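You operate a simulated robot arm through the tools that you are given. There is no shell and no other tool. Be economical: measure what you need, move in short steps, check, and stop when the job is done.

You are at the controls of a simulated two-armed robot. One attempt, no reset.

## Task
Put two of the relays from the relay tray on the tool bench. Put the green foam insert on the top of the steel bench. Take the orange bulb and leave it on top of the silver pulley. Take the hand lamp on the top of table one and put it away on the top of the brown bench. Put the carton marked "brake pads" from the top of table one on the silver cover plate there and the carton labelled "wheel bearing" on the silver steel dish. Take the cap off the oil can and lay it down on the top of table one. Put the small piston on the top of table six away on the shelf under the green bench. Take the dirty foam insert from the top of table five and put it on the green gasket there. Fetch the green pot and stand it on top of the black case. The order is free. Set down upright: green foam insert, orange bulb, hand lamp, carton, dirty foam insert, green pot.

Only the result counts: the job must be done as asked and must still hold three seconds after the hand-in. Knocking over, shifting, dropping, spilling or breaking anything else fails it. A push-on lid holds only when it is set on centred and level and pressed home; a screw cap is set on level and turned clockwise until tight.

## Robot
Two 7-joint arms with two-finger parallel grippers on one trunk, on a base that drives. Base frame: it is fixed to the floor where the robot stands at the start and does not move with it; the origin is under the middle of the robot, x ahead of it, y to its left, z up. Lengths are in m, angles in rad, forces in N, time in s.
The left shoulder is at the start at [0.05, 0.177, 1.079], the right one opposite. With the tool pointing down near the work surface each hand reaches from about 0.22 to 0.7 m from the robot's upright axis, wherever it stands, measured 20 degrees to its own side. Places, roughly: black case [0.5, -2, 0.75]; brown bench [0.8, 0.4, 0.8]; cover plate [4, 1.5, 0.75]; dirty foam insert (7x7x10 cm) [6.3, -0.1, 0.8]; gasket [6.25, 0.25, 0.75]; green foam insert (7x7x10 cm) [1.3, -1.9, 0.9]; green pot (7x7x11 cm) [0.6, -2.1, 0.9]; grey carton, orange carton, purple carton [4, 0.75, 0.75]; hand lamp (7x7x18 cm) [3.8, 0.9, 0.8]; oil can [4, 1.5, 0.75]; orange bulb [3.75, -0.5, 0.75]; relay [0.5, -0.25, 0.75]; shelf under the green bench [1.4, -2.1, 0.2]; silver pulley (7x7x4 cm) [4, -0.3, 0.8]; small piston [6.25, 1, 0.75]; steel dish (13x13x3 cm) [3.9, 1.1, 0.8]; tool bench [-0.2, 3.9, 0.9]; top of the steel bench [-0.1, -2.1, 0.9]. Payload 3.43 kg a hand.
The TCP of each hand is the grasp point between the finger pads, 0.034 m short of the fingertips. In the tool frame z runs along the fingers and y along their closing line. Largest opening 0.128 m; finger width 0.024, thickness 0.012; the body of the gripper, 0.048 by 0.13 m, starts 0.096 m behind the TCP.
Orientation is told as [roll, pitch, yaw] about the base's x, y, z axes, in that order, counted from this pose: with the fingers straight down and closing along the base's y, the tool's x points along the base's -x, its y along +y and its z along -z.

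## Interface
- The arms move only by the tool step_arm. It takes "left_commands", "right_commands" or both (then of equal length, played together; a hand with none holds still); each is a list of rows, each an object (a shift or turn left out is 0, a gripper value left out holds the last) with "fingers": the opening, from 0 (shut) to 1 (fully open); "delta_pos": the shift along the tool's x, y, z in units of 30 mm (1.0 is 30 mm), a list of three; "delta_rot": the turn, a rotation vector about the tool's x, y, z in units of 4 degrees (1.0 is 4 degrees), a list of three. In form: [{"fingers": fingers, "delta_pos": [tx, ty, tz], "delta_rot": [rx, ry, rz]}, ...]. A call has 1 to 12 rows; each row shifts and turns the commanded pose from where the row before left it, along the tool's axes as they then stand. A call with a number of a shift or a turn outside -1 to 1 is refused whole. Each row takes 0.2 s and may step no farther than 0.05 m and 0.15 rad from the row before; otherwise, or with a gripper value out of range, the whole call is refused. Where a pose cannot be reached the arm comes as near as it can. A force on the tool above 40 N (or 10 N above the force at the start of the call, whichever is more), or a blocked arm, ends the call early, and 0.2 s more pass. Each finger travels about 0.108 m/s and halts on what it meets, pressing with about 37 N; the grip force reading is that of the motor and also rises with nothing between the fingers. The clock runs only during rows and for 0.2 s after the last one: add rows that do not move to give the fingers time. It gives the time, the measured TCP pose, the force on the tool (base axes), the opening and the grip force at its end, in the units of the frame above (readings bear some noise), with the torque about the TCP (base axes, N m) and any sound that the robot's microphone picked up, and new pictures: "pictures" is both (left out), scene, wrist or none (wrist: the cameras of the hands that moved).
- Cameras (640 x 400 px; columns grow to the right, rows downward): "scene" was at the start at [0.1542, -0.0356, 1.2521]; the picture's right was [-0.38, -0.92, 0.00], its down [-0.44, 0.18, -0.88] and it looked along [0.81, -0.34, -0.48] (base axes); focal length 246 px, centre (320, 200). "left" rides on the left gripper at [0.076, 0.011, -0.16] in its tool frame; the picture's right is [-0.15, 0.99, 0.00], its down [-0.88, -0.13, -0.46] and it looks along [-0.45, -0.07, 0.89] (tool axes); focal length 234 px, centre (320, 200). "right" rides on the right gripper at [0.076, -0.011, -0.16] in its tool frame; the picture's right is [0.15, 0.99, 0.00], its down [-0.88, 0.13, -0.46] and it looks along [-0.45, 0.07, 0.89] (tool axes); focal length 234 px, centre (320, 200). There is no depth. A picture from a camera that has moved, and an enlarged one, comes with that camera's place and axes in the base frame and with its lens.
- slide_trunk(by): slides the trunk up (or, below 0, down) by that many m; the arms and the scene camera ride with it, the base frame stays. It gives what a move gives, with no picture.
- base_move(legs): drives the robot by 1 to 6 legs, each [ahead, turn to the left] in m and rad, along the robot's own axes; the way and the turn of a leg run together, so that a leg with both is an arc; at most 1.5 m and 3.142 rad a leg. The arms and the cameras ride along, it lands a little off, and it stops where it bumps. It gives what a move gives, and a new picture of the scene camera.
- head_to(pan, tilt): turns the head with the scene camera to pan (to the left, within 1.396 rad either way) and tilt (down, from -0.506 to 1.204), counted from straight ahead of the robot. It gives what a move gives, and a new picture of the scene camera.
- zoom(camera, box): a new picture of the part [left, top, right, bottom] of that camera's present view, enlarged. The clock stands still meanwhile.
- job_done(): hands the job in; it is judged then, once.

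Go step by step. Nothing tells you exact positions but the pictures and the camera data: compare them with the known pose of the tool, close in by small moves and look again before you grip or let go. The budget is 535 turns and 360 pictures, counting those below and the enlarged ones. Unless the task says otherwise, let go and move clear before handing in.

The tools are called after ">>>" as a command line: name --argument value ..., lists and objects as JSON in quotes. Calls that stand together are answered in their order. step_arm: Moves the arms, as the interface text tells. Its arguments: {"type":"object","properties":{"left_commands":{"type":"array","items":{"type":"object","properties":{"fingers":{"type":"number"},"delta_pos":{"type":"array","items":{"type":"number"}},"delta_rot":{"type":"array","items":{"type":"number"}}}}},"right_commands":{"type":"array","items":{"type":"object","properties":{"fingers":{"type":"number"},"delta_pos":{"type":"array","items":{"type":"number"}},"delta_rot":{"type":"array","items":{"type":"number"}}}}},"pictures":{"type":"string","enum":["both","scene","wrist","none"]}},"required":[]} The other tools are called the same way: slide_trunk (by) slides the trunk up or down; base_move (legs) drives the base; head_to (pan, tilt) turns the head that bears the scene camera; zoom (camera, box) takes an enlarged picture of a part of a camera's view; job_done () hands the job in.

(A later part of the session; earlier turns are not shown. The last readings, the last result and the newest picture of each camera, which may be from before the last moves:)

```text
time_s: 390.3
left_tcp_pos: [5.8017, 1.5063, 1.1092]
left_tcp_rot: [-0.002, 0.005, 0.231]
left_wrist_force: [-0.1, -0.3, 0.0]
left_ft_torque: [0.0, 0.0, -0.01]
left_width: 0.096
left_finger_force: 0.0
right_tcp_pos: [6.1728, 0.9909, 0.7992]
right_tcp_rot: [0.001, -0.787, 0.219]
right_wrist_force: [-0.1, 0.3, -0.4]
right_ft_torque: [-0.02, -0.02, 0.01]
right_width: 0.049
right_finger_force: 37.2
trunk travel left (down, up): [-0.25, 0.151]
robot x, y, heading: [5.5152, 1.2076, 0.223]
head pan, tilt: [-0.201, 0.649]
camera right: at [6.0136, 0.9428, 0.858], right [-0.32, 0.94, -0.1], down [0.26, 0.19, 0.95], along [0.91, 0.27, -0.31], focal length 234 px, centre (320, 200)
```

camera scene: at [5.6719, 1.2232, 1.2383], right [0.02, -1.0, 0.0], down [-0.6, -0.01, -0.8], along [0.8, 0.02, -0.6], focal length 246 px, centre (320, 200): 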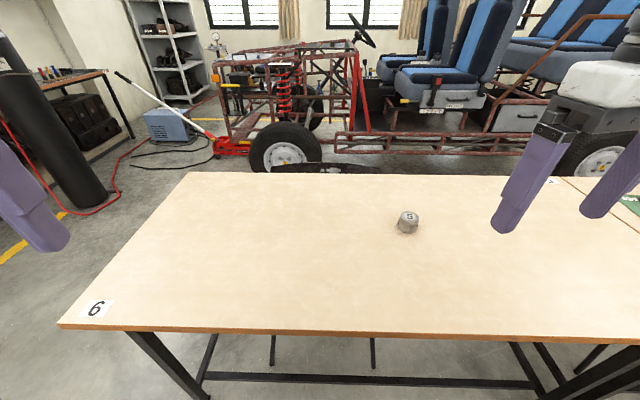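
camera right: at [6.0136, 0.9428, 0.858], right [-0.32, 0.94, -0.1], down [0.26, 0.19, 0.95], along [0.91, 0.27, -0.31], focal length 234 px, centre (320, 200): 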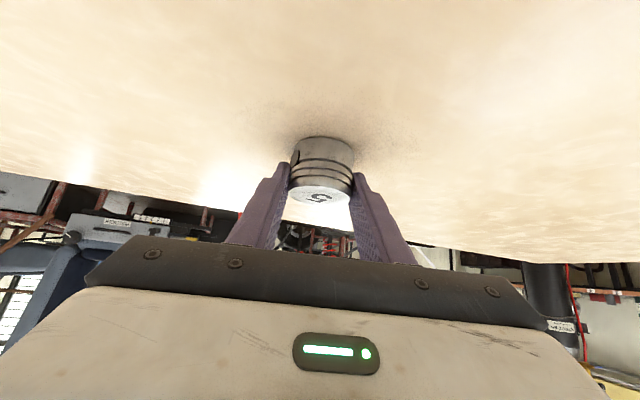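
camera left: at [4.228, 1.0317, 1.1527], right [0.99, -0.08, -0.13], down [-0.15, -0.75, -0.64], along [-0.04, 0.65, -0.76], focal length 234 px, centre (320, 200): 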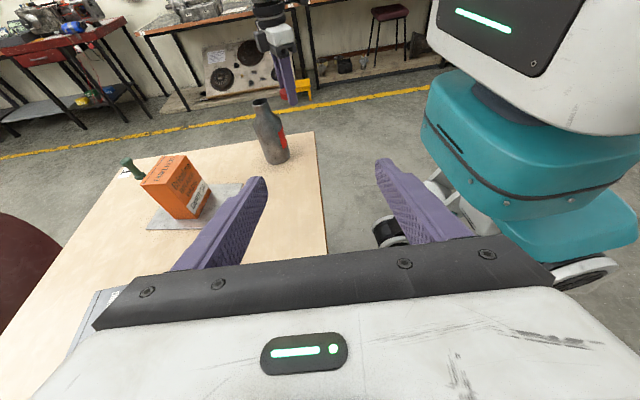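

Piston gripped. Lift and pull it in.

>>> step_arm --right_commands '[{"delta_pos": [-0.7, 0, -0.7]}, {"delta_pos": [-0.7, 0, -0.7]}, {"delta_pos": [-0.7, 0, -0.7]}, {"delta_pos": [-0.7, 0, -0.7]}, {"delta_pos": [-0.7, 0, -0.7]}, {"delta_pos": [-0.7, 0, -0.7]}, {"delta_pos": [-0.7, 0, -0.7]}, {"delta_pos": [0.7, 0, -0.7]}, {"delta_pos": [0.7, 0, -0.7]}, {"delta_pos": [0.7, 0, -0.7]}, {"delta_pos": [0.7, 0, -0.7]}, {}]' --pictures "wrist"

```text
time_s: 392.9
left_tcp_pos: [5.8009, 1.5067, 1.11]
left_tcp_rot: [-0.001, 0.007, 0.23]
left_wrist_force: [1.0, -0.5, -0.4]
left_ft_torque: [0.01, 0.0, -0.02]
left_width: 0.0957
left_finger_force: 0.2
right_tcp_pos: [6.0581, 0.9654, 1.0055]
right_tcp_rot: [0.002, -0.786, 0.218]
right_wrist_force: [-0.1, 1.4, -1.0]
right_ft_torque: [-0.01, 0.02, 0.01]
right_width: 0.0485
right_finger_force: 36.9
trunk travel left (down, up): [-0.25, 0.151]
robot x, y, heading: [5.5148, 1.2042, 0.221]
head pan, tilt: [-0.201, 0.649]
camera right: at [5.8975, 0.9175, 1.0652], right [-0.32, 0.94, -0.1], down [0.26, 0.19, 0.95], along [0.91, 0.27, -0.31], focal length 234 px, centre (320, 200)
```

right: 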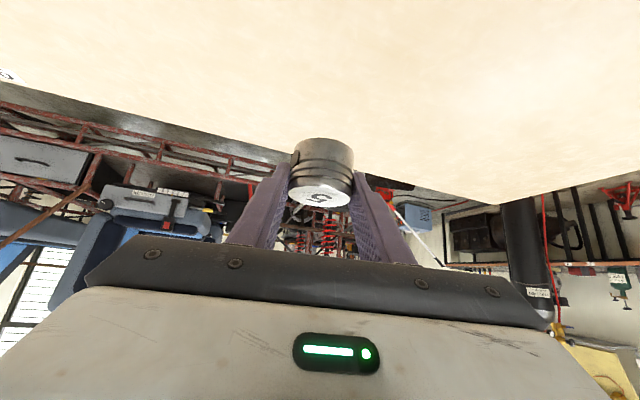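

>>> step_arm --right_commands '[{"delta_pos": [-0.7, 0, -0.7]}, {"delta_pos": [-0.7, 0, -0.7]}, {}]' --pictures "none"

>>> base_move --legs '[[0, 3.084], [0.95, 0], [0, -0.365]]'

>>> head_to --pan 0.2 --tilt 0.6

```text
time_s: 393.7
left_tcp_pos: [5.8003, 1.5066, 1.1096]
left_tcp_rot: [-0.004, 0.004, 0.231]
left_wrist_force: [0.5, -0.5, -0.3]
left_ft_torque: [0.02, -0.02, -0.02]
left_width: 0.096
left_finger_force: 0.1
right_tcp_pos: [6.0583, 0.966, 1.0661]
right_tcp_rot: [-0.001, -0.785, 0.219]
right_wrist_force: [0.0, 0.3, -0.9]
right_ft_torque: [-0.01, 0.02, -0.03]
right_width: 0.0487
right_finger_force: 36.9
trunk travel left (down, up): [-0.25, 0.151]
robot x, y, heading: [5.5165, 1.2078, 0.22]
head pan, tilt: [-0.201, 0.649]
```

```text
time_s: 407.0
left_tcp_pos: [4.2041, 0.8783, 1.1109]
left_tcp_rot: [-0.002, 0.004, 2.966]
left_wrist_force: [0.1, 0.0, -0.1]
left_ft_torque: [-0.01, 0.05, -0.01]
left_width: 0.0962
left_finger_force: 0.1
right_tcp_pos: [4.184, 1.4771, 1.0659]
right_tcp_rot: [0.001, -0.787, 2.951]
right_wrist_force: [0.1, 0.2, -1.1]
right_ft_torque: [-0.01, -0.01, 0.0]
right_width: 0.0489
right_finger_force: 37.3
trunk travel left (down, up): [-0.25, 0.151]
robot x, y, heading: [4.5867, 1.0403, 2.949]
head pan, tilt: [-0.201, 0.649]
camera scene: at [4.435, 1.0866, 1.2383], right [0.38, 0.93, 0.0], down [0.56, -0.23, -0.8], along [-0.74, 0.3, -0.6], focal length 246 px, centre (320, 200)
```

scene: 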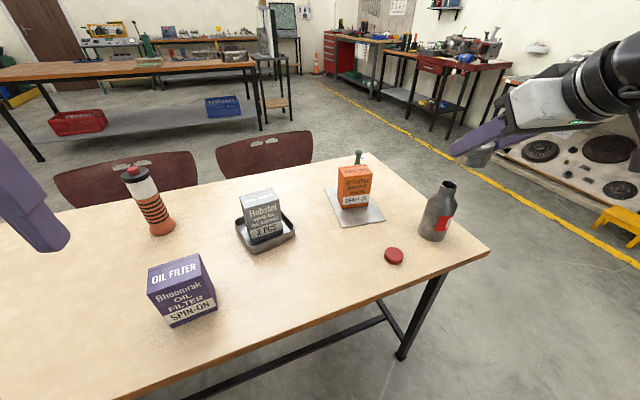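

```text
time_s: 407.9
left_tcp_pos: [4.2056, 0.8794, 1.1094]
left_tcp_rot: [0.0, 0.006, 2.965]
left_wrist_force: [-0.7, 0.4, -0.9]
left_ft_torque: [0.02, -0.01, 0.01]
left_width: 0.0961
left_finger_force: 0.1
right_tcp_pos: [4.1851, 1.4764, 1.0663]
right_tcp_rot: [0.001, -0.788, 2.951]
right_wrist_force: [0.7, 0.1, -1.4]
right_ft_torque: [0.0, -0.01, -0.03]
right_width: 0.0485
right_finger_force: 36.3
trunk travel left (down, up): [-0.25, 0.151]
robot x, y, heading: [4.5855, 1.0406, 2.96]
head pan, tilt: [0.201, 0.6]
camera scene: at [4.427, 1.0523, 1.2426], right [-0.01, 1.0, 0.0], down [0.56, 0.01, -0.82], along [-0.82, -0.01, -0.57], focal length 246 px, centre (320, 200)
```

scene: 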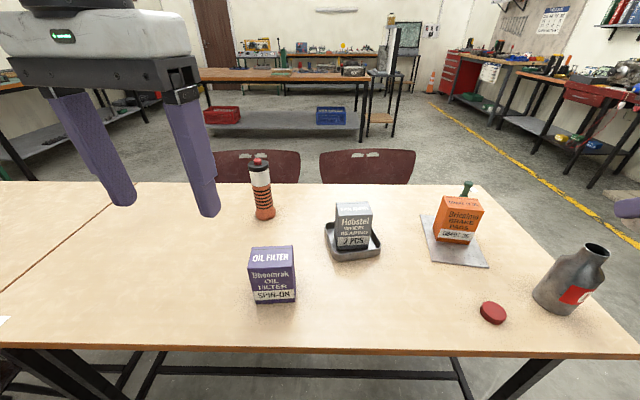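

Lamp is at about (3.812,0.865). I inch forward, tilt the left hand 45° and go to a pre-grasp.

>>> base_move --legs '[[0.035, 0]]'

>>> step_arm --left_commands '[{"fingers": 1.0, "delta_rot": [0, -0.94, 0]}, {"delta_rot": [0, -0.94, 0]}, {"delta_rot": [0, -0.94, 0]}, {"delta_rot": [0, -0.94, 0]}, {"delta_rot": [0, -0.94, 0]}, {"delta_rot": [0, -0.94, 0]}, {"delta_rot": [0, -0.94, 0]}, {"delta_rot": [0, -0.94, 0]}, {"delta_rot": [0, -0.94, 0]}, {"delta_rot": [0, -0.94, 0]}, {"delta_rot": [0, -0.94, 0]}, {"delta_rot": [0, -0.94, 0]}]' --pictures "none"

>>> step_arm --left_commands '[{"delta_pos": [-0.248, 0.279, 0.97]}, {"delta_pos": [-0.248, 0.279, 0.97]}, {"delta_pos": [-0.248, 0.279, 0.97]}, {"delta_pos": [-0.248, 0.279, 0.97]}, {"delta_pos": [-0.248, 0.279, 0.97]}, {"delta_pos": [-0.248, 0.279, 0.97]}, {"delta_pos": [-0.248, 0.279, 0.97]}, {"delta_pos": [-0.248, 0.279, 0.97]}, {}]' --pictures "wrist"

```text
time_s: 408.8
left_tcp_pos: [4.1696, 0.8857, 1.1088]
left_tcp_rot: [-0.001, 0.006, 2.965]
left_wrist_force: [-1.6, 0.1, -0.2]
left_ft_torque: [0.0, -0.06, 0.0]
left_width: 0.0963
left_finger_force: 0.1
right_tcp_pos: [4.1498, 1.4847, 1.0661]
right_tcp_rot: [0.002, -0.786, 2.952]
right_wrist_force: [-0.7, 0.3, -1.5]
right_ft_torque: [0.02, -0.03, 0.01]
right_width: 0.0485
right_finger_force: 36.8
trunk travel left (down, up): [-0.25, 0.151]
robot x, y, heading: [4.5491, 1.0479, 2.957]
head pan, tilt: [0.201, 0.6]
camera scene: at [4.392, 1.0589, 1.2425], right [-0.01, 1.0, 0.0], down [0.57, 0.01, -0.82], along [-0.82, -0.01, -0.57], focal length 246 px, centre (320, 200)
```

scene: 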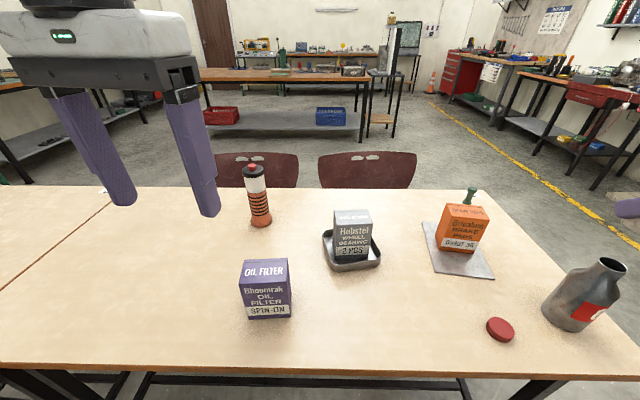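

```text
time_s: 411.4
left_tcp_pos: [4.1702, 0.8862, 1.1102]
left_tcp_rot: [-0.004, -0.785, 2.965]
left_wrist_force: [0.0, -0.4, -0.1]
left_ft_torque: [0.0, -0.01, 0.01]
left_width: 0.1276
left_finger_force: 0.1
right_tcp_pos: [4.149, 1.4837, 1.066]
right_tcp_rot: [-0.001, -0.785, 2.952]
right_wrist_force: [0.1, 0.7, -1.0]
right_ft_torque: [-0.03, 0.0, 0.0]
right_width: 0.0486
right_finger_force: 36.8
trunk travel left (down, up): [-0.25, 0.151]
robot x, y, heading: [4.5546, 1.0485, 2.95]
head pan, tilt: [0.201, 0.6]
```

```text
time_s: 413.4
left_tcp_pos: [3.9547, 0.8563, 0.9859]
left_tcp_rot: [-0.003, -0.783, 2.967]
left_wrist_force: [0.7, -0.2, -0.2]
left_ft_torque: [0.04, 0.0, -0.02]
left_width: 0.128
left_finger_force: 0.1
right_tcp_pos: [4.1495, 1.4841, 1.0669]
right_tcp_rot: [0.002, -0.788, 2.952]
right_wrist_force: [-0.1, -0.1, -0.8]
right_ft_torque: [0.03, -0.01, -0.01]
right_width: 0.0488
right_finger_force: 37.2
trunk travel left (down, up): [-0.25, 0.151]
robot x, y, heading: [4.5494, 1.0509, 2.955]
head pan, tilt: [0.201, 0.6]
camera left: at [4.1172, 0.8146, 1.0448], right [-0.28, -0.96, 0.1], down [-0.28, 0.18, 0.94], along [-0.92, 0.23, -0.31], focal length 234 px, centre (320, 200)
```

left: 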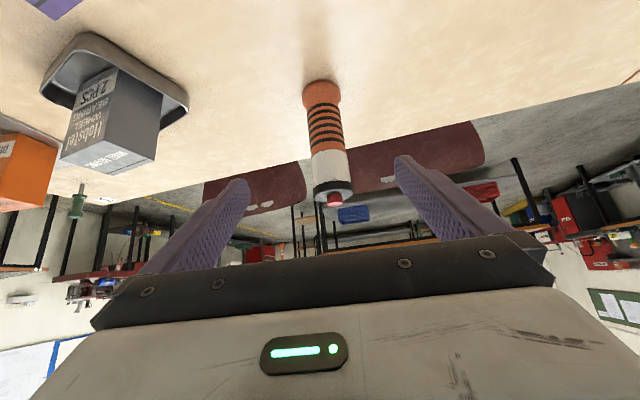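

>>> step_arm --left_commands '[{"delta_pos": [-0.1, 0.09, 0.885]}, {"delta_pos": [-0.1, 0.09, 0.885]}, {"delta_pos": [-0.1, 0.09, 0.885]}, {"delta_pos": [-0.1, 0.06, 0.885]}, {"delta_pos": [-0.09, 0.05, 0.885]}, {"delta_pos": [0, 0, 0.885]}, {"delta_pos": [0, 0, 0.885]}, {}]' --pictures "both"

```text
time_s: 415.2
left_tcp_pos: [3.814, 0.8696, 0.8654]
left_tcp_rot: [-0.001, -0.784, 2.967]
left_wrist_force: [0.5, -0.3, -0.4]
left_ft_torque: [0.02, 0.03, -0.03]
left_width: 0.1281
left_finger_force: 0.1
right_tcp_pos: [4.1492, 1.4849, 1.0658]
right_tcp_rot: [-0.001, -0.785, 2.951]
right_wrist_force: [0.1, -0.3, -1.2]
right_ft_torque: [0.03, -0.04, 0.0]
right_width: 0.0488
right_finger_force: 36.7
trunk travel left (down, up): [-0.25, 0.151]
robot x, y, heading: [4.5473, 1.0473, 2.958]
head pan, tilt: [0.201, 0.6]
camera scene: at [4.3927, 1.0587, 1.2426], right [-0.01, 1.0, 0.0], down [0.56, 0.01, -0.83], along [-0.82, -0.01, -0.56], focal length 246 px, centre (320, 200)
camera left: at [3.9761, 0.8287, 0.923], right [-0.28, -0.96, 0.1], down [-0.28, 0.18, 0.94], along [-0.92, 0.23, -0.31], focal length 234 px, centre (320, 200)
```

scene: 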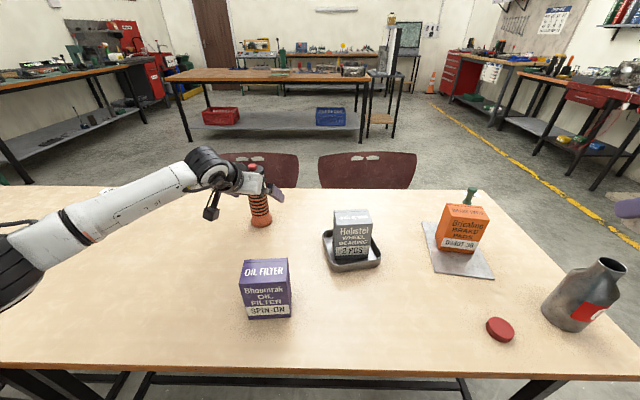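
left: 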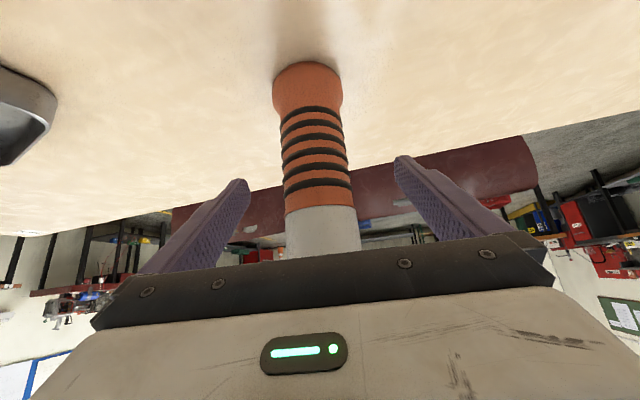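

>>> step_arm --left_commands '[{"fingers": 0.25}, {}, {}, {}]' --pictures "none"

>>> step_arm --left_commands '[{"delta_pos": [-0.35, 0, -0.35]}, {"delta_pos": [-0.7, 0, -0.7]}, {"delta_pos": [-0.7, 0, -0.7]}, {"delta_pos": [-0.7, 0, -0.7]}, {"delta_pos": [-0.7, 0, -0.7]}, {"delta_pos": [-0.7, 0, -0.7]}, {"delta_pos": [-0.7, 0, -0.7]}, {}]' --pictures "scene"

```text
time_s: 416.2
left_tcp_pos: [3.8143, 0.869, 0.8641]
left_tcp_rot: [-0.001, -0.781, 2.967]
left_wrist_force: [0.5, 1.1, 0.6]
left_ft_torque: [0.02, -0.02, -0.05]
left_width: 0.0531
left_finger_force: 36.6
right_tcp_pos: [4.149, 1.4839, 1.0663]
right_tcp_rot: [0.001, -0.788, 2.951]
right_wrist_force: [-0.2, -0.1, -0.7]
right_ft_torque: [0.01, 0.01, -0.03]
right_width: 0.0483
right_finger_force: 37.1
trunk travel left (down, up): [-0.25, 0.151]
robot x, y, heading: [4.5512, 1.049, 2.954]
head pan, tilt: [0.201, 0.6]
```

```text
time_s: 418.0
left_tcp_pos: [3.8136, 0.8695, 1.0586]
left_tcp_rot: [-0.002, -0.783, 2.968]
left_wrist_force: [-0.5, -0.5, -3.3]
left_ft_torque: [0.0, -0.01, -0.02]
left_width: 0.0529
left_finger_force: 36.5
right_tcp_pos: [4.1483, 1.484, 1.0653]
right_tcp_rot: [0.0, -0.785, 2.952]
right_wrist_force: [-0.1, -0.1, -0.9]
right_ft_torque: [0.0, -0.01, -0.01]
right_width: 0.0489
right_finger_force: 37.2
trunk travel left (down, up): [-0.25, 0.151]
robot x, y, heading: [4.5506, 1.0501, 2.953]
head pan, tilt: [0.201, 0.6]
camera scene: at [4.3922, 1.0586, 1.2425], right [-0.01, 1.0, 0.0], down [0.57, 0.01, -0.82], along [-0.82, -0.01, -0.57], focal length 246 px, centre (320, 200)
```

scene: 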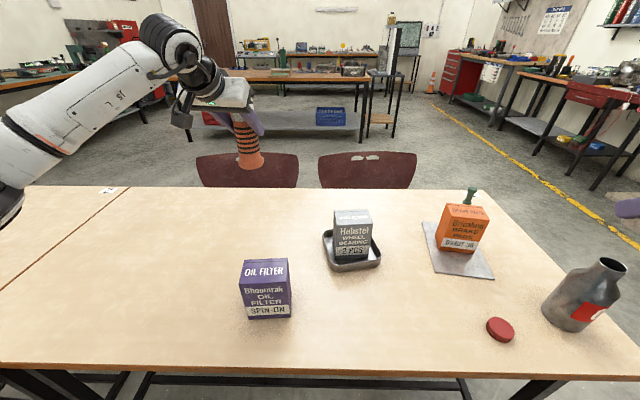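

>>> step_arm --left_commands '[{"delta_pos": [0.7, 0, -0.7]}, {"delta_pos": [0.7, 0, -0.7]}, {"delta_pos": [0.7, 0, -0.7]}, {"delta_pos": [0.7, 0, -0.7]}, {"delta_pos": [0.7, 0, -0.7]}, {"delta_pos": [0.7, 0, -0.7]}, {"delta_pos": [-0.7, 0, -0.7]}]' --pictures "none"

>>> base_move --legs '[[-0.1, 0], [0, -1.38], [1.3, 0], [0, 1.57]]'

```text
time_s: 419.6
left_tcp_pos: [3.9892, 0.8382, 1.0877]
left_tcp_rot: [-0.001, -0.782, 2.966]
left_wrist_force: [0.0, 0.5, -3.3]
left_ft_torque: [-0.01, -0.02, 0.0]
left_width: 0.053
left_finger_force: 37.2
right_tcp_pos: [4.1491, 1.484, 1.0664]
right_tcp_rot: [0.001, -0.785, 2.952]
right_wrist_force: [-0.2, -1.5, -1.6]
right_ft_torque: [0.0, 0.0, 0.0]
right_width: 0.0488
right_finger_force: 36.9
trunk travel left (down, up): [-0.25, 0.151]
robot x, y, heading: [4.5493, 1.0461, 2.954]
head pan, tilt: [0.201, 0.6]
```

```text
time_s: 434.1
left_tcp_pos: [4.1256, 2.0204, 1.0877]
left_tcp_rot: [-0.001, -0.783, -3.126]
left_wrist_force: [0.1, -1.1, -3.1]
left_ft_torque: [0.05, 0.02, 0.0]
left_width: 0.0532
left_finger_force: 37.0
right_tcp_pos: [4.1612, 2.6853, 1.0655]
right_tcp_rot: [0.0, -0.785, -3.142]
right_wrist_force: [0.7, 0.2, -0.1]
right_ft_torque: [0.02, -0.04, -0.02]
right_width: 0.0486
right_finger_force: 37.0
trunk travel left (down, up): [-0.25, 0.151]
robot x, y, heading: [4.64, 2.3317, -3.134]
head pan, tilt: [0.201, 0.6]
camera scene: at [4.4806, 2.313, 1.2426], right [-0.2, 0.98, 0.0], down [0.55, 0.12, -0.82], along [-0.81, -0.17, -0.57], focal length 246 px, centre (320, 200)
```

scene: 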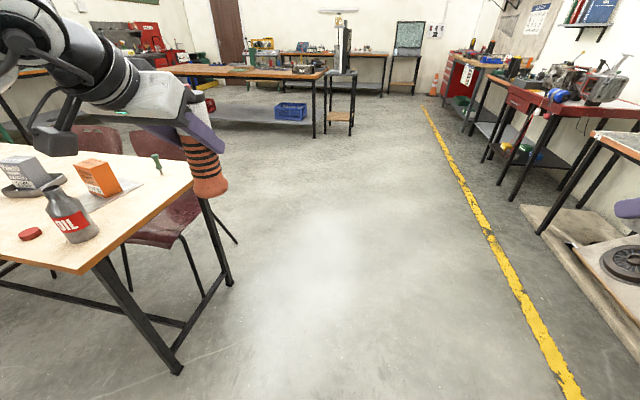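

>>> base_move --legs '[[1.0, 0], [0.9, 0], [0, 1.25], [1.3, 0], [1.2, 0], [0, -1.25]]'

```text
time_s: 461.5
left_tcp_pos: [1.4637, -0.3919, 1.0882]
left_tcp_rot: [-0.002, -0.783, -3.118]
left_wrist_force: [0.0, -0.9, -3.4]
left_ft_torque: [0.0, -0.05, 0.01]
left_width: 0.0532
left_finger_force: 37.4
right_tcp_pos: [1.4925, 0.2731, 1.066]
right_tcp_rot: [0.0, -0.785, -3.132]
right_wrist_force: [0.2, 0.1, -1.0]
right_ft_torque: [-0.01, 0.02, -0.03]
right_width: 0.0487
right_finger_force: 36.7
trunk travel left (down, up): [-0.25, 0.151]
robot x, y, heading: [1.9683, -0.0766, -3.128]
head pan, tilt: [0.201, 0.6]
camera scene: at [1.8149, -0.0959, 1.2426], right [-0.21, 0.98, 0.0], down [0.55, 0.12, -0.82], along [-0.81, -0.17, -0.57], focal length 246 px, centre (320, 200)
```

scene: 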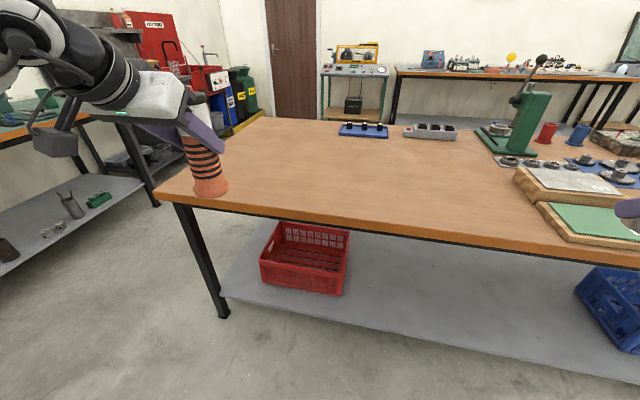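

The brown bench's near edge is at x≈1.29 and its left part is clear. I close in and place the lamp at about (1.09,-0.39).

>>> base_move --legs '[[0.28, 0]]'

>>> step_arm --left_commands '[{"delta_pos": [-0.7, 0, 0.7]}, {"delta_pos": [-0.7, 0, 0.7]}, {"delta_pos": [-0.7, 0, 0.7]}, {"delta_pos": [0.7, 0, 0.7]}, {"delta_pos": [0.7, 0, 0.7]}, {"delta_pos": [0.7, 0, 0.7]}, {"delta_pos": [0.7, 0, 0.7]}, {"delta_pos": [0.7, 0, 0.7]}, {}]' --pictures "scene"

```text
time_s: 463.5
left_tcp_pos: [1.1862, -0.3964, 1.0874]
left_tcp_rot: [-0.001, -0.783, -3.115]
left_wrist_force: [-0.6, 0.6, -4.4]
left_ft_torque: [0.01, -0.01, 0.0]
left_width: 0.0531
left_finger_force: 36.7
right_tcp_pos: [1.2151, 0.2677, 1.066]
right_tcp_rot: [0.001, -0.784, -3.129]
right_wrist_force: [-0.7, 0.2, -1.1]
right_ft_torque: [0.01, 0.02, -0.02]
right_width: 0.0488
right_finger_force: 36.7
trunk travel left (down, up): [-0.25, 0.151]
robot x, y, heading: [1.6948, -0.0797, -3.129]
head pan, tilt: [0.201, 0.6]
camera scene: at [1.5377, -0.1, 1.2425], right [-0.21, 0.98, 0.0], down [0.55, 0.12, -0.82], along [-0.81, -0.18, -0.57], focal length 246 px, centre (320, 200)
```

scene: 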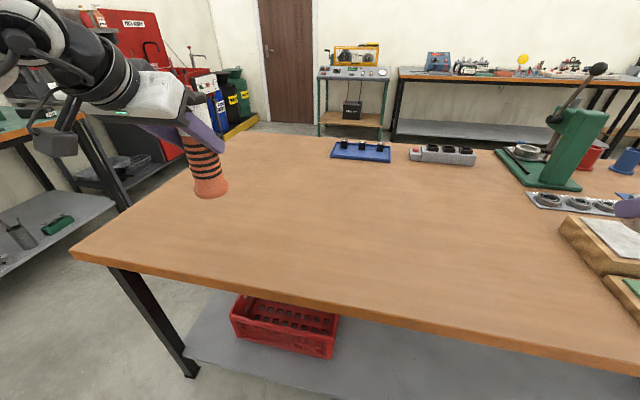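

```text
time_s: 465.5
left_tcp_pos: [1.0981, -0.3981, 0.9383]
left_tcp_rot: [-0.001, -0.782, -3.114]
left_wrist_force: [0.2, -0.4, -3.6]
left_ft_torque: [-0.02, -0.05, -0.03]
left_width: 0.0532
left_finger_force: 37.2
right_tcp_pos: [1.215, 0.2686, 1.0659]
right_tcp_rot: [0.0, -0.786, -3.13]
right_wrist_force: [0.1, -0.3, -0.5]
right_ft_torque: [-0.03, 0.0, -0.02]
right_width: 0.0487
right_finger_force: 37.1
trunk travel left (down, up): [-0.25, 0.151]
robot x, y, heading: [1.6955, -0.0786, -3.128]
head pan, tilt: [0.201, 0.6]
camera scene: at [1.5381, -0.1, 1.2426], right [-0.21, 0.98, 0.0], down [0.55, 0.12, -0.82], along [-0.81, -0.18, -0.57], focal length 246 px, centre (320, 200)
```

scene: 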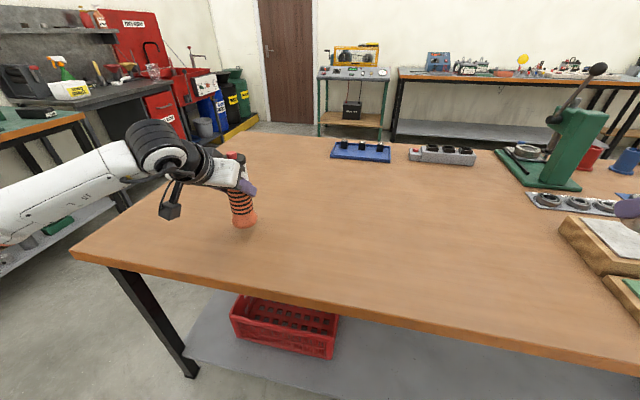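

Now lower gently until contact.

>>> step_arm --left_commands '[{"delta_pos": [0.35, 0, 0.35]}, {"delta_pos": [0.14, 0, 0.14]}, {"delta_pos": [0.07, 0, 0.07]}, {}]' --pictures "none"

>>> step_arm --left_commands '[{"delta_pos": [0.07, 0, 0.07]}, {"delta_pos": [0.07, 0, 0.07]}, {}]' --pictures "none"

```text
time_s: 466.5
left_tcp_pos: [1.0981, -0.3981, 0.916]
left_tcp_rot: [-0.002, -0.78, -3.116]
left_wrist_force: [-1.0, 0.3, -3.9]
left_ft_torque: [0.01, -0.02, 0.0]
left_width: 0.0528
left_finger_force: 36.9
right_tcp_pos: [1.2145, 0.2693, 1.0662]
right_tcp_rot: [-0.001, -0.786, -3.131]
right_wrist_force: [0.6, -0.4, -2.5]
right_ft_torque: [0.01, 0.02, 0.0]
right_width: 0.0488
right_finger_force: 37.3
trunk travel left (down, up): [-0.25, 0.151]
robot x, y, heading: [1.6948, -0.0786, -3.13]
head pan, tilt: [0.201, 0.6]
```

```text
time_s: 467.3
left_tcp_pos: [1.098, -0.3984, 0.9108]
left_tcp_rot: [-0.004, -0.783, -3.115]
left_wrist_force: [0.2, -0.5, -2.4]
left_ft_torque: [-0.03, 0.01, 0.01]
left_width: 0.0529
left_finger_force: 37.0
right_tcp_pos: [1.2167, 0.2686, 1.0657]
right_tcp_rot: [0.0, -0.784, -3.13]
right_wrist_force: [0.1, -0.2, -0.9]
right_ft_torque: [0.03, -0.01, -0.01]
right_width: 0.0487
right_finger_force: 36.7
trunk travel left (down, up): [-0.25, 0.151]
robot x, y, heading: [1.6946, -0.08, -3.124]
head pan, tilt: [0.201, 0.6]
```

>>> step_arm --left_commands '[{"delta_pos": [0.07, 0, 0.07]}, {"delta_pos": [0.05, 0, 0.05]}, {}]' --pictures "none"

```text
time_s: 468.1
left_tcp_pos: [1.0982, -0.3978, 0.905]
left_tcp_rot: [-0.003, -0.786, -3.116]
left_wrist_force: [-0.1, -1.8, 6.7]
left_ft_torque: [0.61, 0.38, -0.26]
left_width: 0.0528
left_finger_force: 36.9
right_tcp_pos: [1.216, 0.2694, 1.0663]
right_tcp_rot: [0.001, -0.787, -3.131]
right_wrist_force: [1.1, 0.5, -1.0]
right_ft_torque: [-0.05, -0.01, -0.01]
right_width: 0.0487
right_finger_force: 37.1
trunk travel left (down, up): [-0.25, 0.151]
robot x, y, heading: [1.6905, -0.0762, -3.127]
head pan, tilt: [0.201, 0.6]
```

Contact. Release and retreat along the finger axis.

>>> step_arm --left_commands '[{"delta_pos": [-0.03, 0, -0.03]}, {"fingers": 0.9}, {}, {}, {"delta_pos": [0, 0, -0.7]}, {"delta_pos": [0, 0, -1]}, {"delta_pos": [0, 0, -1]}, {"delta_pos": [0, 0, -1]}, {"delta_pos": [0, 0, -1]}, {"delta_pos": [0, 0, -1]}, {"delta_pos": [0, 0, -1]}, {}]' --pictures "scene"

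```text
time_s: 470.7
left_tcp_pos: [1.2409, -0.3942, 1.049]
left_tcp_rot: [-0.001, -0.783, -3.115]
left_wrist_force: [0.0, -1.1, -0.3]
left_ft_torque: [0.03, 0.02, 0.03]
left_width: 0.1153
left_finger_force: 0.0
right_tcp_pos: [1.2148, 0.2688, 1.0666]
right_tcp_rot: [0.001, -0.788, -3.13]
right_wrist_force: [-0.1, 0.0, -0.3]
right_ft_torque: [0.0, -0.02, 0.0]
right_width: 0.049
right_finger_force: 36.8
trunk travel left (down, up): [-0.25, 0.151]
robot x, y, heading: [1.6931, -0.0776, -3.128]
head pan, tilt: [0.201, 0.6]
camera scene: at [1.5383, -0.0998, 1.2426], right [-0.21, 0.98, 0.0], down [0.55, 0.12, -0.82], along [-0.81, -0.18, -0.57], focal length 246 px, centre (320, 200)
```

scene: 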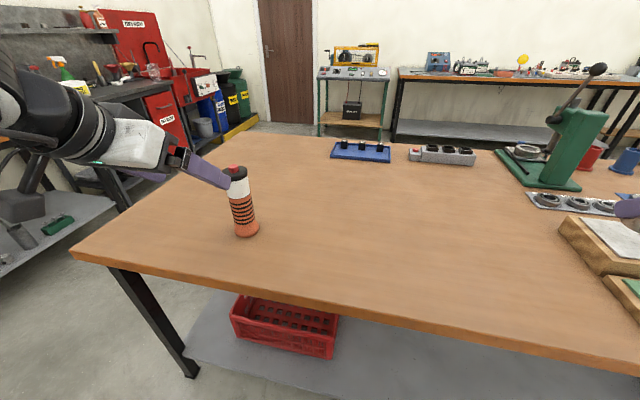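

Lamp stands on the brown bench. I un-tilt the left hand, back off and turn toward the green bench.

>>> step_arm --left_commands '[{"delta_pos": [0, 0, -1]}, {"delta_rot": [0, 1, 0]}, {"delta_rot": [0, 1, 0]}, {"delta_rot": [0, 1, 0]}, {"delta_rot": [0, 1, 0]}, {"delta_rot": [0, 1, 0]}, {"delta_rot": [0, 1, 0]}, {"delta_rot": [0, 1, 0]}, {"delta_rot": [0, 1, 0]}, {"delta_rot": [0, 1, 0]}, {"delta_rot": [0, 1, 0]}, {"delta_rot": [0, 1, 0]}]' --pictures "none"

>>> head_to --pan 0 --tilt 0.5

>>> base_move --legs '[[-0.35, 0], [0, 1.35]]'

```text
time_s: 473.3
left_tcp_pos: [1.2612, -0.3947, 1.0687]
left_tcp_rot: [-0.001, -0.013, -3.118]
left_wrist_force: [-0.7, -0.4, 0.0]
left_ft_torque: [-0.05, 0.0, -0.01]
left_width: 0.1156
left_finger_force: 0.0
right_tcp_pos: [1.2156, 0.2691, 1.0648]
right_tcp_rot: [0.0, -0.786, -3.131]
right_wrist_force: [-0.2, 0.2, -1.8]
right_ft_torque: [0.0, -0.02, 0.01]
right_width: 0.0487
right_finger_force: 37.0
trunk travel left (down, up): [-0.25, 0.151]
robot x, y, heading: [1.6923, -0.0779, -3.13]
head pan, tilt: [0.201, 0.6]
```

```text
time_s: 474.0
left_tcp_pos: [1.2606, -0.3944, 1.0694]
left_tcp_rot: [-0.001, -0.014, -3.116]
left_wrist_force: [-1.4, 0.6, 0.6]
left_ft_torque: [0.03, -0.01, -0.01]
left_width: 0.1153
left_finger_force: 0.0
right_tcp_pos: [1.2148, 0.269, 1.0661]
right_tcp_rot: [0.001, -0.787, -3.13]
right_wrist_force: [0.0, -1.2, -0.7]
right_ft_torque: [-0.01, -0.02, 0.03]
right_width: 0.0487
right_finger_force: 36.7
trunk travel left (down, up): [-0.25, 0.151]
robot x, y, heading: [1.6972, -0.0753, -3.128]
head pan, tilt: [0.0, 0.499]
camera scene: at [1.5337, -0.0823, 1.2517], right [-0.02, 1.0, 0.0], down [0.48, 0.01, -0.88], along [-0.88, -0.01, -0.48], focal length 246 px, centre (320, 200)
```

scene: 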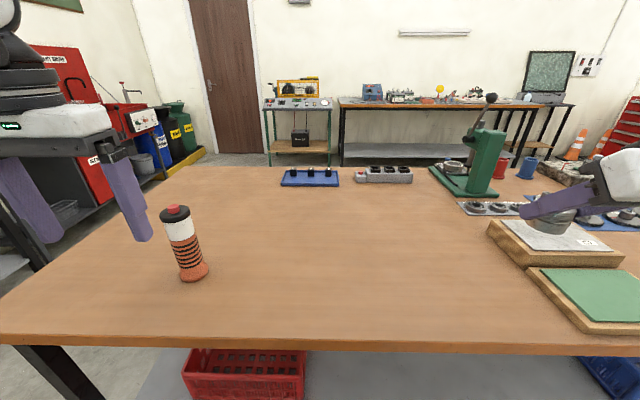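

```text
time_s: 479.6
left_tcp_pos: [2.2576, -0.5662, 1.0696]
left_tcp_rot: [-0.002, -0.014, -1.769]
left_wrist_force: [0.1, -0.6, 0.0]
left_ft_torque: [0.03, 0.02, 0.05]
left_width: 0.1152
left_finger_force: 0.1
right_tcp_pos: [1.6, -0.4664, 1.066]
right_tcp_rot: [0.0, -0.785, -1.781]
right_wrist_force: [-0.1, 0.3, -1.2]
right_ft_torque: [-0.04, 0.0, 0.01]
right_width: 0.0488
right_finger_force: 36.6
trunk travel left (down, up): [-0.25, 0.151]
robot x, y, heading: [2.043, -0.0759, -1.783]
head pan, tilt: [0.0, 0.499]
camera scene: at [2.0118, -0.2327, 1.2517], right [-0.98, 0.21, 0.0], down [0.1, 0.47, -0.88], along [-0.18, -0.86, -0.48], focal length 246 px, centre (320, 200)
```

scene: 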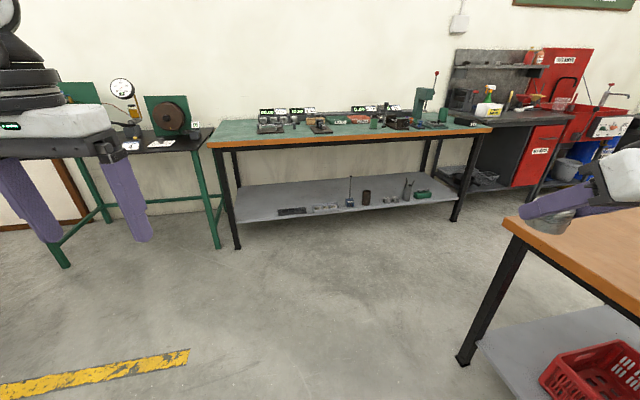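

The green bench spans x≈0.6–2.35 with front edge y≈-1.77; its shelf (z≈0.25) is empty at the left end near x≈2.15. I drive there and lower the trunk.

>>> base_move --legs '[[0, 0.575], [1.15, 0], [0, -0.363]]'

>>> slide_trunk --by -0.25

>>> head_to --pan -0.35 --tilt 0.6

```text
time_s: 488.2
left_tcp_pos: [2.7717, -1.5918, 1.0692]
left_tcp_rot: [0.0, -0.014, -1.555]
left_wrist_force: [-0.8, -0.4, 0.0]
left_ft_torque: [-0.02, -0.01, -0.02]
left_width: 0.1153
left_finger_force: 0.0
right_tcp_pos: [2.1083, -1.6305, 1.0663]
right_tcp_rot: [0.002, -0.785, -1.57]
right_wrist_force: [-0.1, 1.0, -1.0]
right_ft_torque: [0.02, -0.03, 0.05]
right_width: 0.0487
right_finger_force: 37.2
trunk travel left (down, up): [-0.25, 0.151]
robot x, y, heading: [2.4589, -1.1543, -1.567]
head pan, tilt: [0.0, 0.499]
camera scene: at [2.4617, -1.3167, 1.2517], right [-1.0, 0.0, 0.0], down [0.0, 0.48, -0.88], along [0.0, -0.88, -0.48], focal length 246 px, centre (320, 200)
```

scene: 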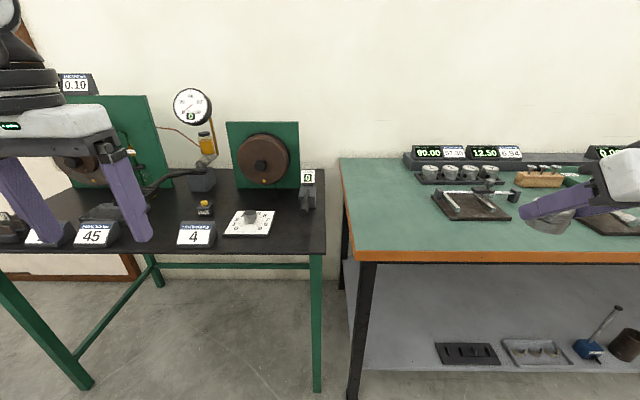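

```text
time_s: 490.8
left_tcp_pos: [2.7714, -1.5907, 0.8186]
left_tcp_rot: [0.0, -0.014, -1.556]
left_wrist_force: [-0.3, 0.1, 0.4]
left_ft_torque: [0.0, 0.01, 0.0]
left_width: 0.1153
left_finger_force: 0.1
right_tcp_pos: [2.1079, -1.6309, 0.816]
right_tcp_rot: [0.001, -0.785, -1.571]
right_wrist_force: [0.2, 0.5, -1.4]
right_ft_torque: [-0.02, -0.01, 0.01]
right_width: 0.0486
right_finger_force: 36.1
trunk travel left (down, up): [0.0, 0.401]
robot x, y, heading: [2.4659, -1.1546, -1.565]
head pan, tilt: [0.0, 0.499]
```

```text
time_s: 491.6
left_tcp_pos: [2.7721, -1.5917, 0.8194]
left_tcp_rot: [-0.002, -0.013, -1.557]
left_wrist_force: [-0.1, -0.4, 0.4]
left_ft_torque: [-0.02, -0.03, -0.02]
left_width: 0.1152
left_finger_force: 0.2
right_tcp_pos: [2.1085, -1.6305, 0.8156]
right_tcp_rot: [-0.001, -0.785, -1.571]
right_wrist_force: [-0.2, 0.2, -1.3]
right_ft_torque: [0.0, 0.02, -0.03]
right_width: 0.0486
right_finger_force: 36.8
trunk travel left (down, up): [0.0, 0.401]
robot x, y, heading: [2.4614, -1.1555, -1.567]
head pan, tilt: [-0.351, 0.6]
camera scene: at [2.4317, -1.3089, 0.9926], right [-0.94, 0.34, 0.0], down [0.19, 0.53, -0.83], along [-0.28, -0.78, -0.56], focal length 246 px, centre (320, 200)
```

scene: 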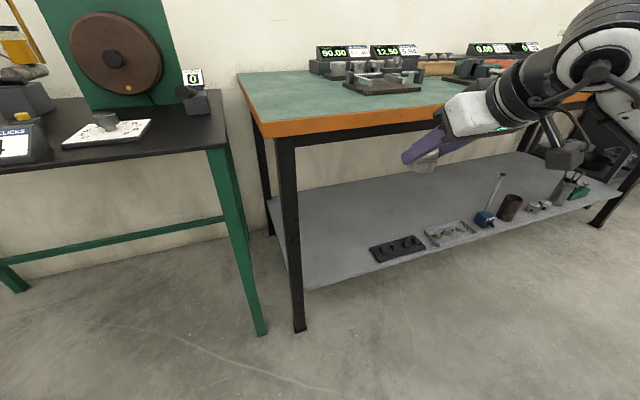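

>>> step_arm --right_commands '[{"delta_pos": [0.7, 0.33, 0.7]}, {"delta_pos": [0.7, 0.33, 0.7]}, {"delta_pos": [0.7, 0.33, 0.7]}, {"delta_pos": [0.7, 0.33, 0.7]}, {"delta_pos": [0.7, 0, 0.7]}, {"delta_pos": [0.7, 0, 0.7]}, {"delta_pos": [0.7, 0, 0.7]}, {"delta_pos": [0.7, 0, 0.7]}]' --pictures "none"

>>> step_arm --right_commands '[{"delta_pos": [0.7, 0, 0.7]}, {"delta_pos": [0.7, 0, 0.7]}, {"delta_pos": [0.7, 0, 0.7]}, {"delta_pos": [0.7, 0, 0.7]}, {"delta_pos": [0.7, 0, 0.7]}, {"delta_pos": [0.7, 0, 0.7]}, {"delta_pos": [0.7, 0, 0.7]}, {"delta_pos": [0.7, 0, 0.7]}]' --pictures "scene"

```text
time_s: 493.4
left_tcp_pos: [2.7721, -1.5903, 0.8187]
left_tcp_rot: [-0.001, -0.015, -1.559]
left_wrist_force: [0.3, -0.7, 0.8]
left_ft_torque: [-0.02, 0.0, 0.0]
left_width: 0.1153
left_finger_force: 0.0
right_tcp_pos: [2.1486, -1.6307, 0.5773]
right_tcp_rot: [0.0, -0.786, -1.572]
right_wrist_force: [0.1, -0.3, -1.0]
right_ft_torque: [-0.02, 0.0, -0.02]
right_width: 0.0486
right_finger_force: 37.3
trunk travel left (down, up): [0.0, 0.401]
robot x, y, heading: [2.4603, -1.157, -1.564]
head pan, tilt: [-0.351, 0.6]
```

```text
time_s: 495.2
left_tcp_pos: [2.771, -1.5927, 0.8196]
left_tcp_rot: [-0.002, -0.016, -1.558]
left_wrist_force: [0.1, 0.6, -0.4]
left_ft_torque: [0.0, -0.01, -0.01]
left_width: 0.1153
left_finger_force: 0.0
right_tcp_pos: [2.1474, -1.6285, 0.4468]
right_tcp_rot: [0.011, -0.794, -1.565]
right_wrist_force: [-0.3, -0.2, -0.4]
right_ft_torque: [-0.04, -0.01, -0.02]
right_width: 0.0488
right_finger_force: 36.7
right hand out of reach, approached as far as the arm can: row 5, 6, 7, 8
trunk travel left (down, up): [0.0, 0.401]
robot x, y, heading: [2.4612, -1.1524, -1.567]
head pan, tilt: [-0.351, 0.6]
camera scene: at [2.4317, -1.3089, 0.9926], right [-0.94, 0.34, 0.0], down [0.19, 0.53, -0.83], along [-0.28, -0.78, -0.56], focal length 246 px, centre (320, 200)
```

scene: 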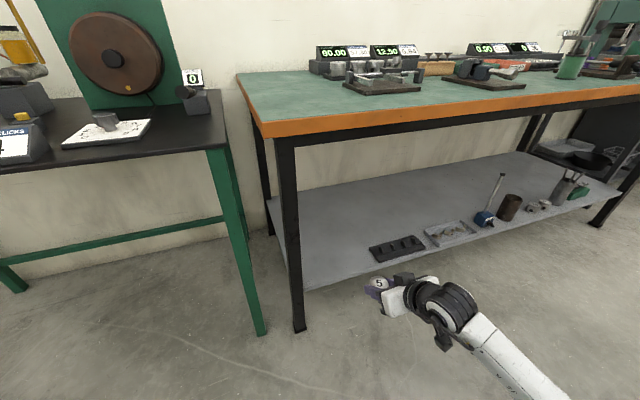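

The arm limits at this bent posture; I'll back the base 0.15 m and reach further forward while going down.

>>> base_move --legs '[[-0.15, 0]]'

>>> step_arm --right_commands '[{"delta_pos": [-0.7, 0, 0.7]}, {"delta_pos": [-0.7, 0, 0.7]}, {"delta_pos": [-0.7, 0, 0.7]}, {"delta_pos": [-0.7, 0, 0.7]}, {"delta_pos": [0.7, 0, 0.7]}, {"delta_pos": [0.7, 0, 0.7]}, {"delta_pos": [0.7, 0, 0.7]}, {"delta_pos": [0.7, 0, 0.7]}]' --pictures "none"

```text
time_s: 496.6
left_tcp_pos: [2.7713, -1.4434, 0.8193]
left_tcp_rot: [-0.001, -0.013, -1.557]
left_wrist_force: [0.4, -0.5, 1.2]
left_ft_torque: [-0.02, 0.01, -0.02]
left_width: 0.115
left_finger_force: 0.1
right_tcp_pos: [2.1463, -1.4803, 0.446]
right_tcp_rot: [0.01, -0.793, -1.565]
right_wrist_force: [-0.3, 0.1, -2.2]
right_ft_torque: [0.02, -0.01, 0.03]
right_width: 0.0485
right_finger_force: 36.4
trunk travel left (down, up): [0.0, 0.401]
robot x, y, heading: [2.4592, -1.0072, -1.565]
head pan, tilt: [-0.351, 0.6]
camera scene: at [2.431, -1.1611, 0.9926], right [-0.94, 0.34, 0.0], down [0.19, 0.53, -0.82], along [-0.28, -0.78, -0.57], focal length 246 px, centre (320, 200)
```

scene: 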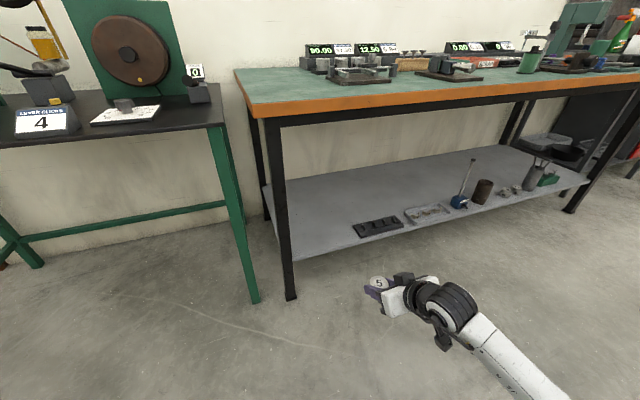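

```text
time_s: 498.4
left_tcp_pos: [2.7709, -1.4427, 0.8197]
left_tcp_rot: [-0.002, -0.015, -1.557]
left_wrist_force: [0.4, -0.2, 0.3]
left_ft_torque: [-0.01, 0.03, 0.03]
left_width: 0.1151
left_finger_force: 0.0
right_tcp_pos: [2.145, -1.596, 0.324]
right_tcp_rot: [0.012, -0.794, -1.567]
right_wrist_force: [-0.8, -1.2, -0.5]
right_ft_torque: [0.04, 0.01, 0.0]
right_width: 0.0489
right_finger_force: 37.2
right hand out of reach, approached as far as the arm can: row 8
trunk travel left (down, up): [0.0, 0.401]
robot x, y, heading: [2.4652, -1.0076, -1.568]
head pan, tilt: [-0.351, 0.6]
```

>>> step_arm --right_commands '[{"delta_pos": [-0.7, 0, 0.7]}, {"delta_pos": [-0.7, 0, 0.7]}, {"delta_pos": [-0.7, 0, 0.7]}, {}]' --pictures "none"

>>> base_move --legs '[[0.23, 0]]'

>>> zoom --camera "right" --box '[0, 0, 640, 400]'

```text
time_s: 499.4
left_tcp_pos: [2.7702, -1.443, 0.8187]
left_tcp_rot: [-0.001, -0.015, -1.558]
left_wrist_force: [-0.6, 0.5, -0.5]
left_ft_torque: [0.02, -0.02, 0.0]
left_width: 0.1154
left_finger_force: 0.0
right_tcp_pos: [2.1459, -1.6853, 0.325]
right_tcp_rot: [0.008, -0.794, -1.567]
right_wrist_force: [0.1, -1.0, -0.9]
right_ft_torque: [0.06, -0.02, -0.01]
right_width: 0.0488
right_finger_force: 37.6
trunk travel left (down, up): [0.0, 0.401]
robot x, y, heading: [2.4636, -1.0086, -1.564]
head pan, tilt: [-0.351, 0.6]
```

```text
time_s: 501.1
left_tcp_pos: [2.7726, -1.6736, 0.8198]
left_tcp_rot: [-0.001, -0.012, -1.559]
left_wrist_force: [0.6, -0.8, -0.1]
left_ft_torque: [0.0, -0.01, -0.02]
left_width: 0.1154
left_finger_force: 0.1
right_tcp_pos: [2.1467, -1.9162, 0.3262]
right_tcp_rot: [0.009, -0.792, -1.568]
right_wrist_force: [-0.6, 0.5, -1.0]
right_ft_torque: [0.01, 0.02, -0.03]
right_width: 0.0489
right_finger_force: 37.2
trunk travel left (down, up): [0.0, 0.401]
robot x, y, heading: [2.4634, -1.2406, -1.571]
head pan, tilt: [-0.351, 0.6]
camera scene: at [2.432, -1.3907, 0.9926], right [-0.94, 0.34, 0.0], down [0.19, 0.53, -0.83], along [-0.28, -0.78, -0.56], focal length 246 px, centre (320, 200)
```

scene: 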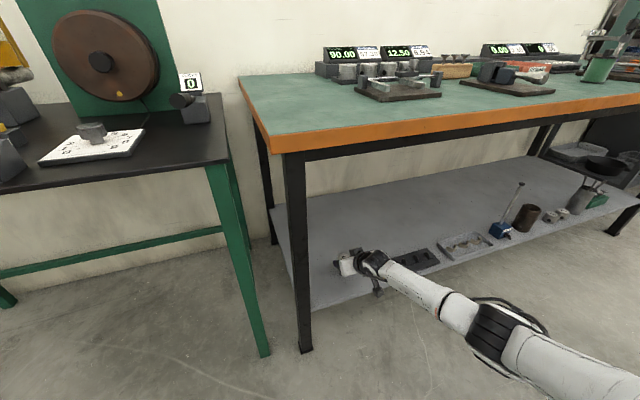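

```text
1.00 times, centred on (320, 200) of right (not enlarged: the box is as wide or as high as the picture)
camera zoom: at [2.1337, -1.7497, 0.3833], right [0.99, 0.11, -0.1], down [0.13, -0.29, 0.95], along [0.08, -0.95, -0.3], focal length 234 px, centre (320, 200)
```

zoom: 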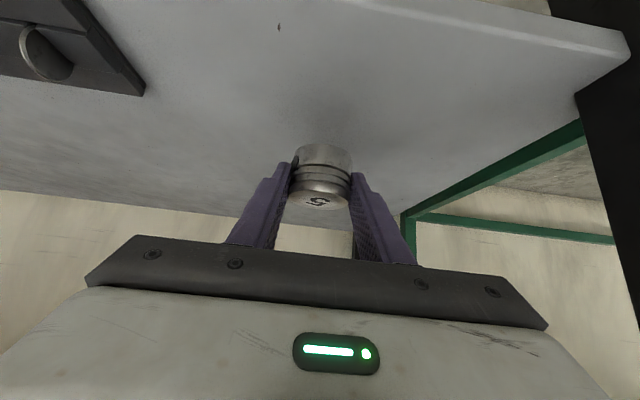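

The piston is over the shelf. Lower until contact.

>>> step_arm --right_commands '[{"delta_pos": [0.5, 0, 0.5]}, {"delta_pos": [0.15, 0, 0.15]}, {"delta_pos": [0.1, 0, 0.1]}, {}]' --pictures "none"

>>> step_arm --right_commands '[{"delta_pos": [0.1, 0, 0.1]}, {"delta_pos": [0.1, 0, 0.1]}, {}]' --pictures "none"

```text
time_s: 502.1
left_tcp_pos: [2.7715, -1.6732, 0.82]
left_tcp_rot: [-0.002, -0.014, -1.556]
left_wrist_force: [-0.1, -1.0, -0.7]
left_ft_torque: [0.02, 0.0, -0.01]
left_width: 0.1153
left_finger_force: 0.0
right_tcp_pos: [2.1458, -1.9164, 0.2944]
right_tcp_rot: [0.008, -0.797, -1.566]
right_wrist_force: [0.5, -0.1, -1.0]
right_ft_torque: [-0.01, 0.02, 0.01]
right_width: 0.0491
right_finger_force: 37.1
trunk travel left (down, up): [0.0, 0.401]
robot x, y, heading: [2.4599, -1.2367, -1.571]
head pan, tilt: [-0.351, 0.6]
```

```text
time_s: 502.9
left_tcp_pos: [2.7727, -1.6738, 0.8195]
left_tcp_rot: [-0.003, -0.016, -1.556]
left_wrist_force: [0.1, -0.2, 0.4]
left_ft_torque: [0.03, 0.0, -0.01]
left_width: 0.1151
left_finger_force: 0.2
right_tcp_pos: [2.1475, -1.9183, 0.2902]
right_tcp_rot: [0.008, -0.802, -1.567]
right_wrist_force: [1.3, 1.8, 12.5]
right_ft_torque: [0.23, 0.08, 0.01]
right_width: 0.0489
right_finger_force: 37.2
trunk travel left (down, up): [0.0, 0.401]
robot x, y, heading: [2.4585, -1.2361, -1.567]
head pan, tilt: [-0.351, 0.6]
```

>>> step_arm --right_commands '[{"delta_pos": [-0.04, 0, -0.04]}, {"fingers": 0.75}, {}, {}, {"delta_pos": [0, 0, -0.7]}, {"delta_pos": [0, 0, -1]}, {"delta_pos": [0, 0, -1]}, {"delta_pos": [0, 0, -1]}, {"delta_pos": [0, 0, -1]}]' --pictures "wrist"

```text
time_s: 504.9
left_tcp_pos: [2.7729, -1.6735, 0.8195]
left_tcp_rot: [-0.001, -0.013, -1.558]
left_wrist_force: [0.4, -0.7, -0.1]
left_ft_torque: [0.0, 0.0, 0.01]
left_width: 0.1152
left_finger_force: 0.0
right_tcp_pos: [2.1449, -1.8158, 0.3851]
right_tcp_rot: [0.006, -0.792, -1.567]
right_wrist_force: [-0.5, -0.1, -0.1]
right_ft_torque: [0.01, 0.01, -0.01]
right_width: 0.0963
right_finger_force: 0.0
trunk travel left (down, up): [0.0, 0.401]
robot x, y, heading: [2.4625, -1.2367, -1.566]
head pan, tilt: [-0.351, 0.6]
camera right: at [2.1322, -1.6494, 0.4428], right [0.99, 0.11, -0.1], down [0.13, -0.29, 0.95], along [0.08, -0.95, -0.3], focal length 234 px, centre (320, 200)
```

right: 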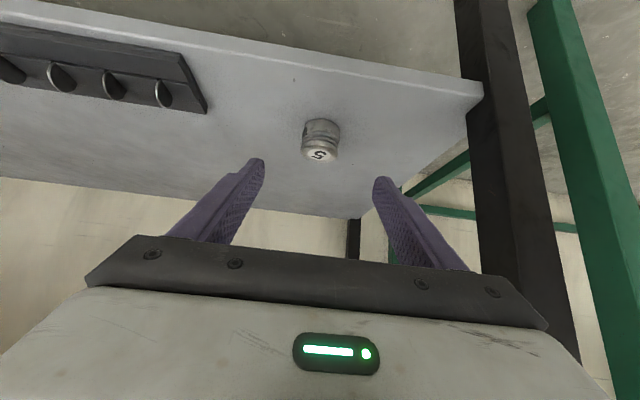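

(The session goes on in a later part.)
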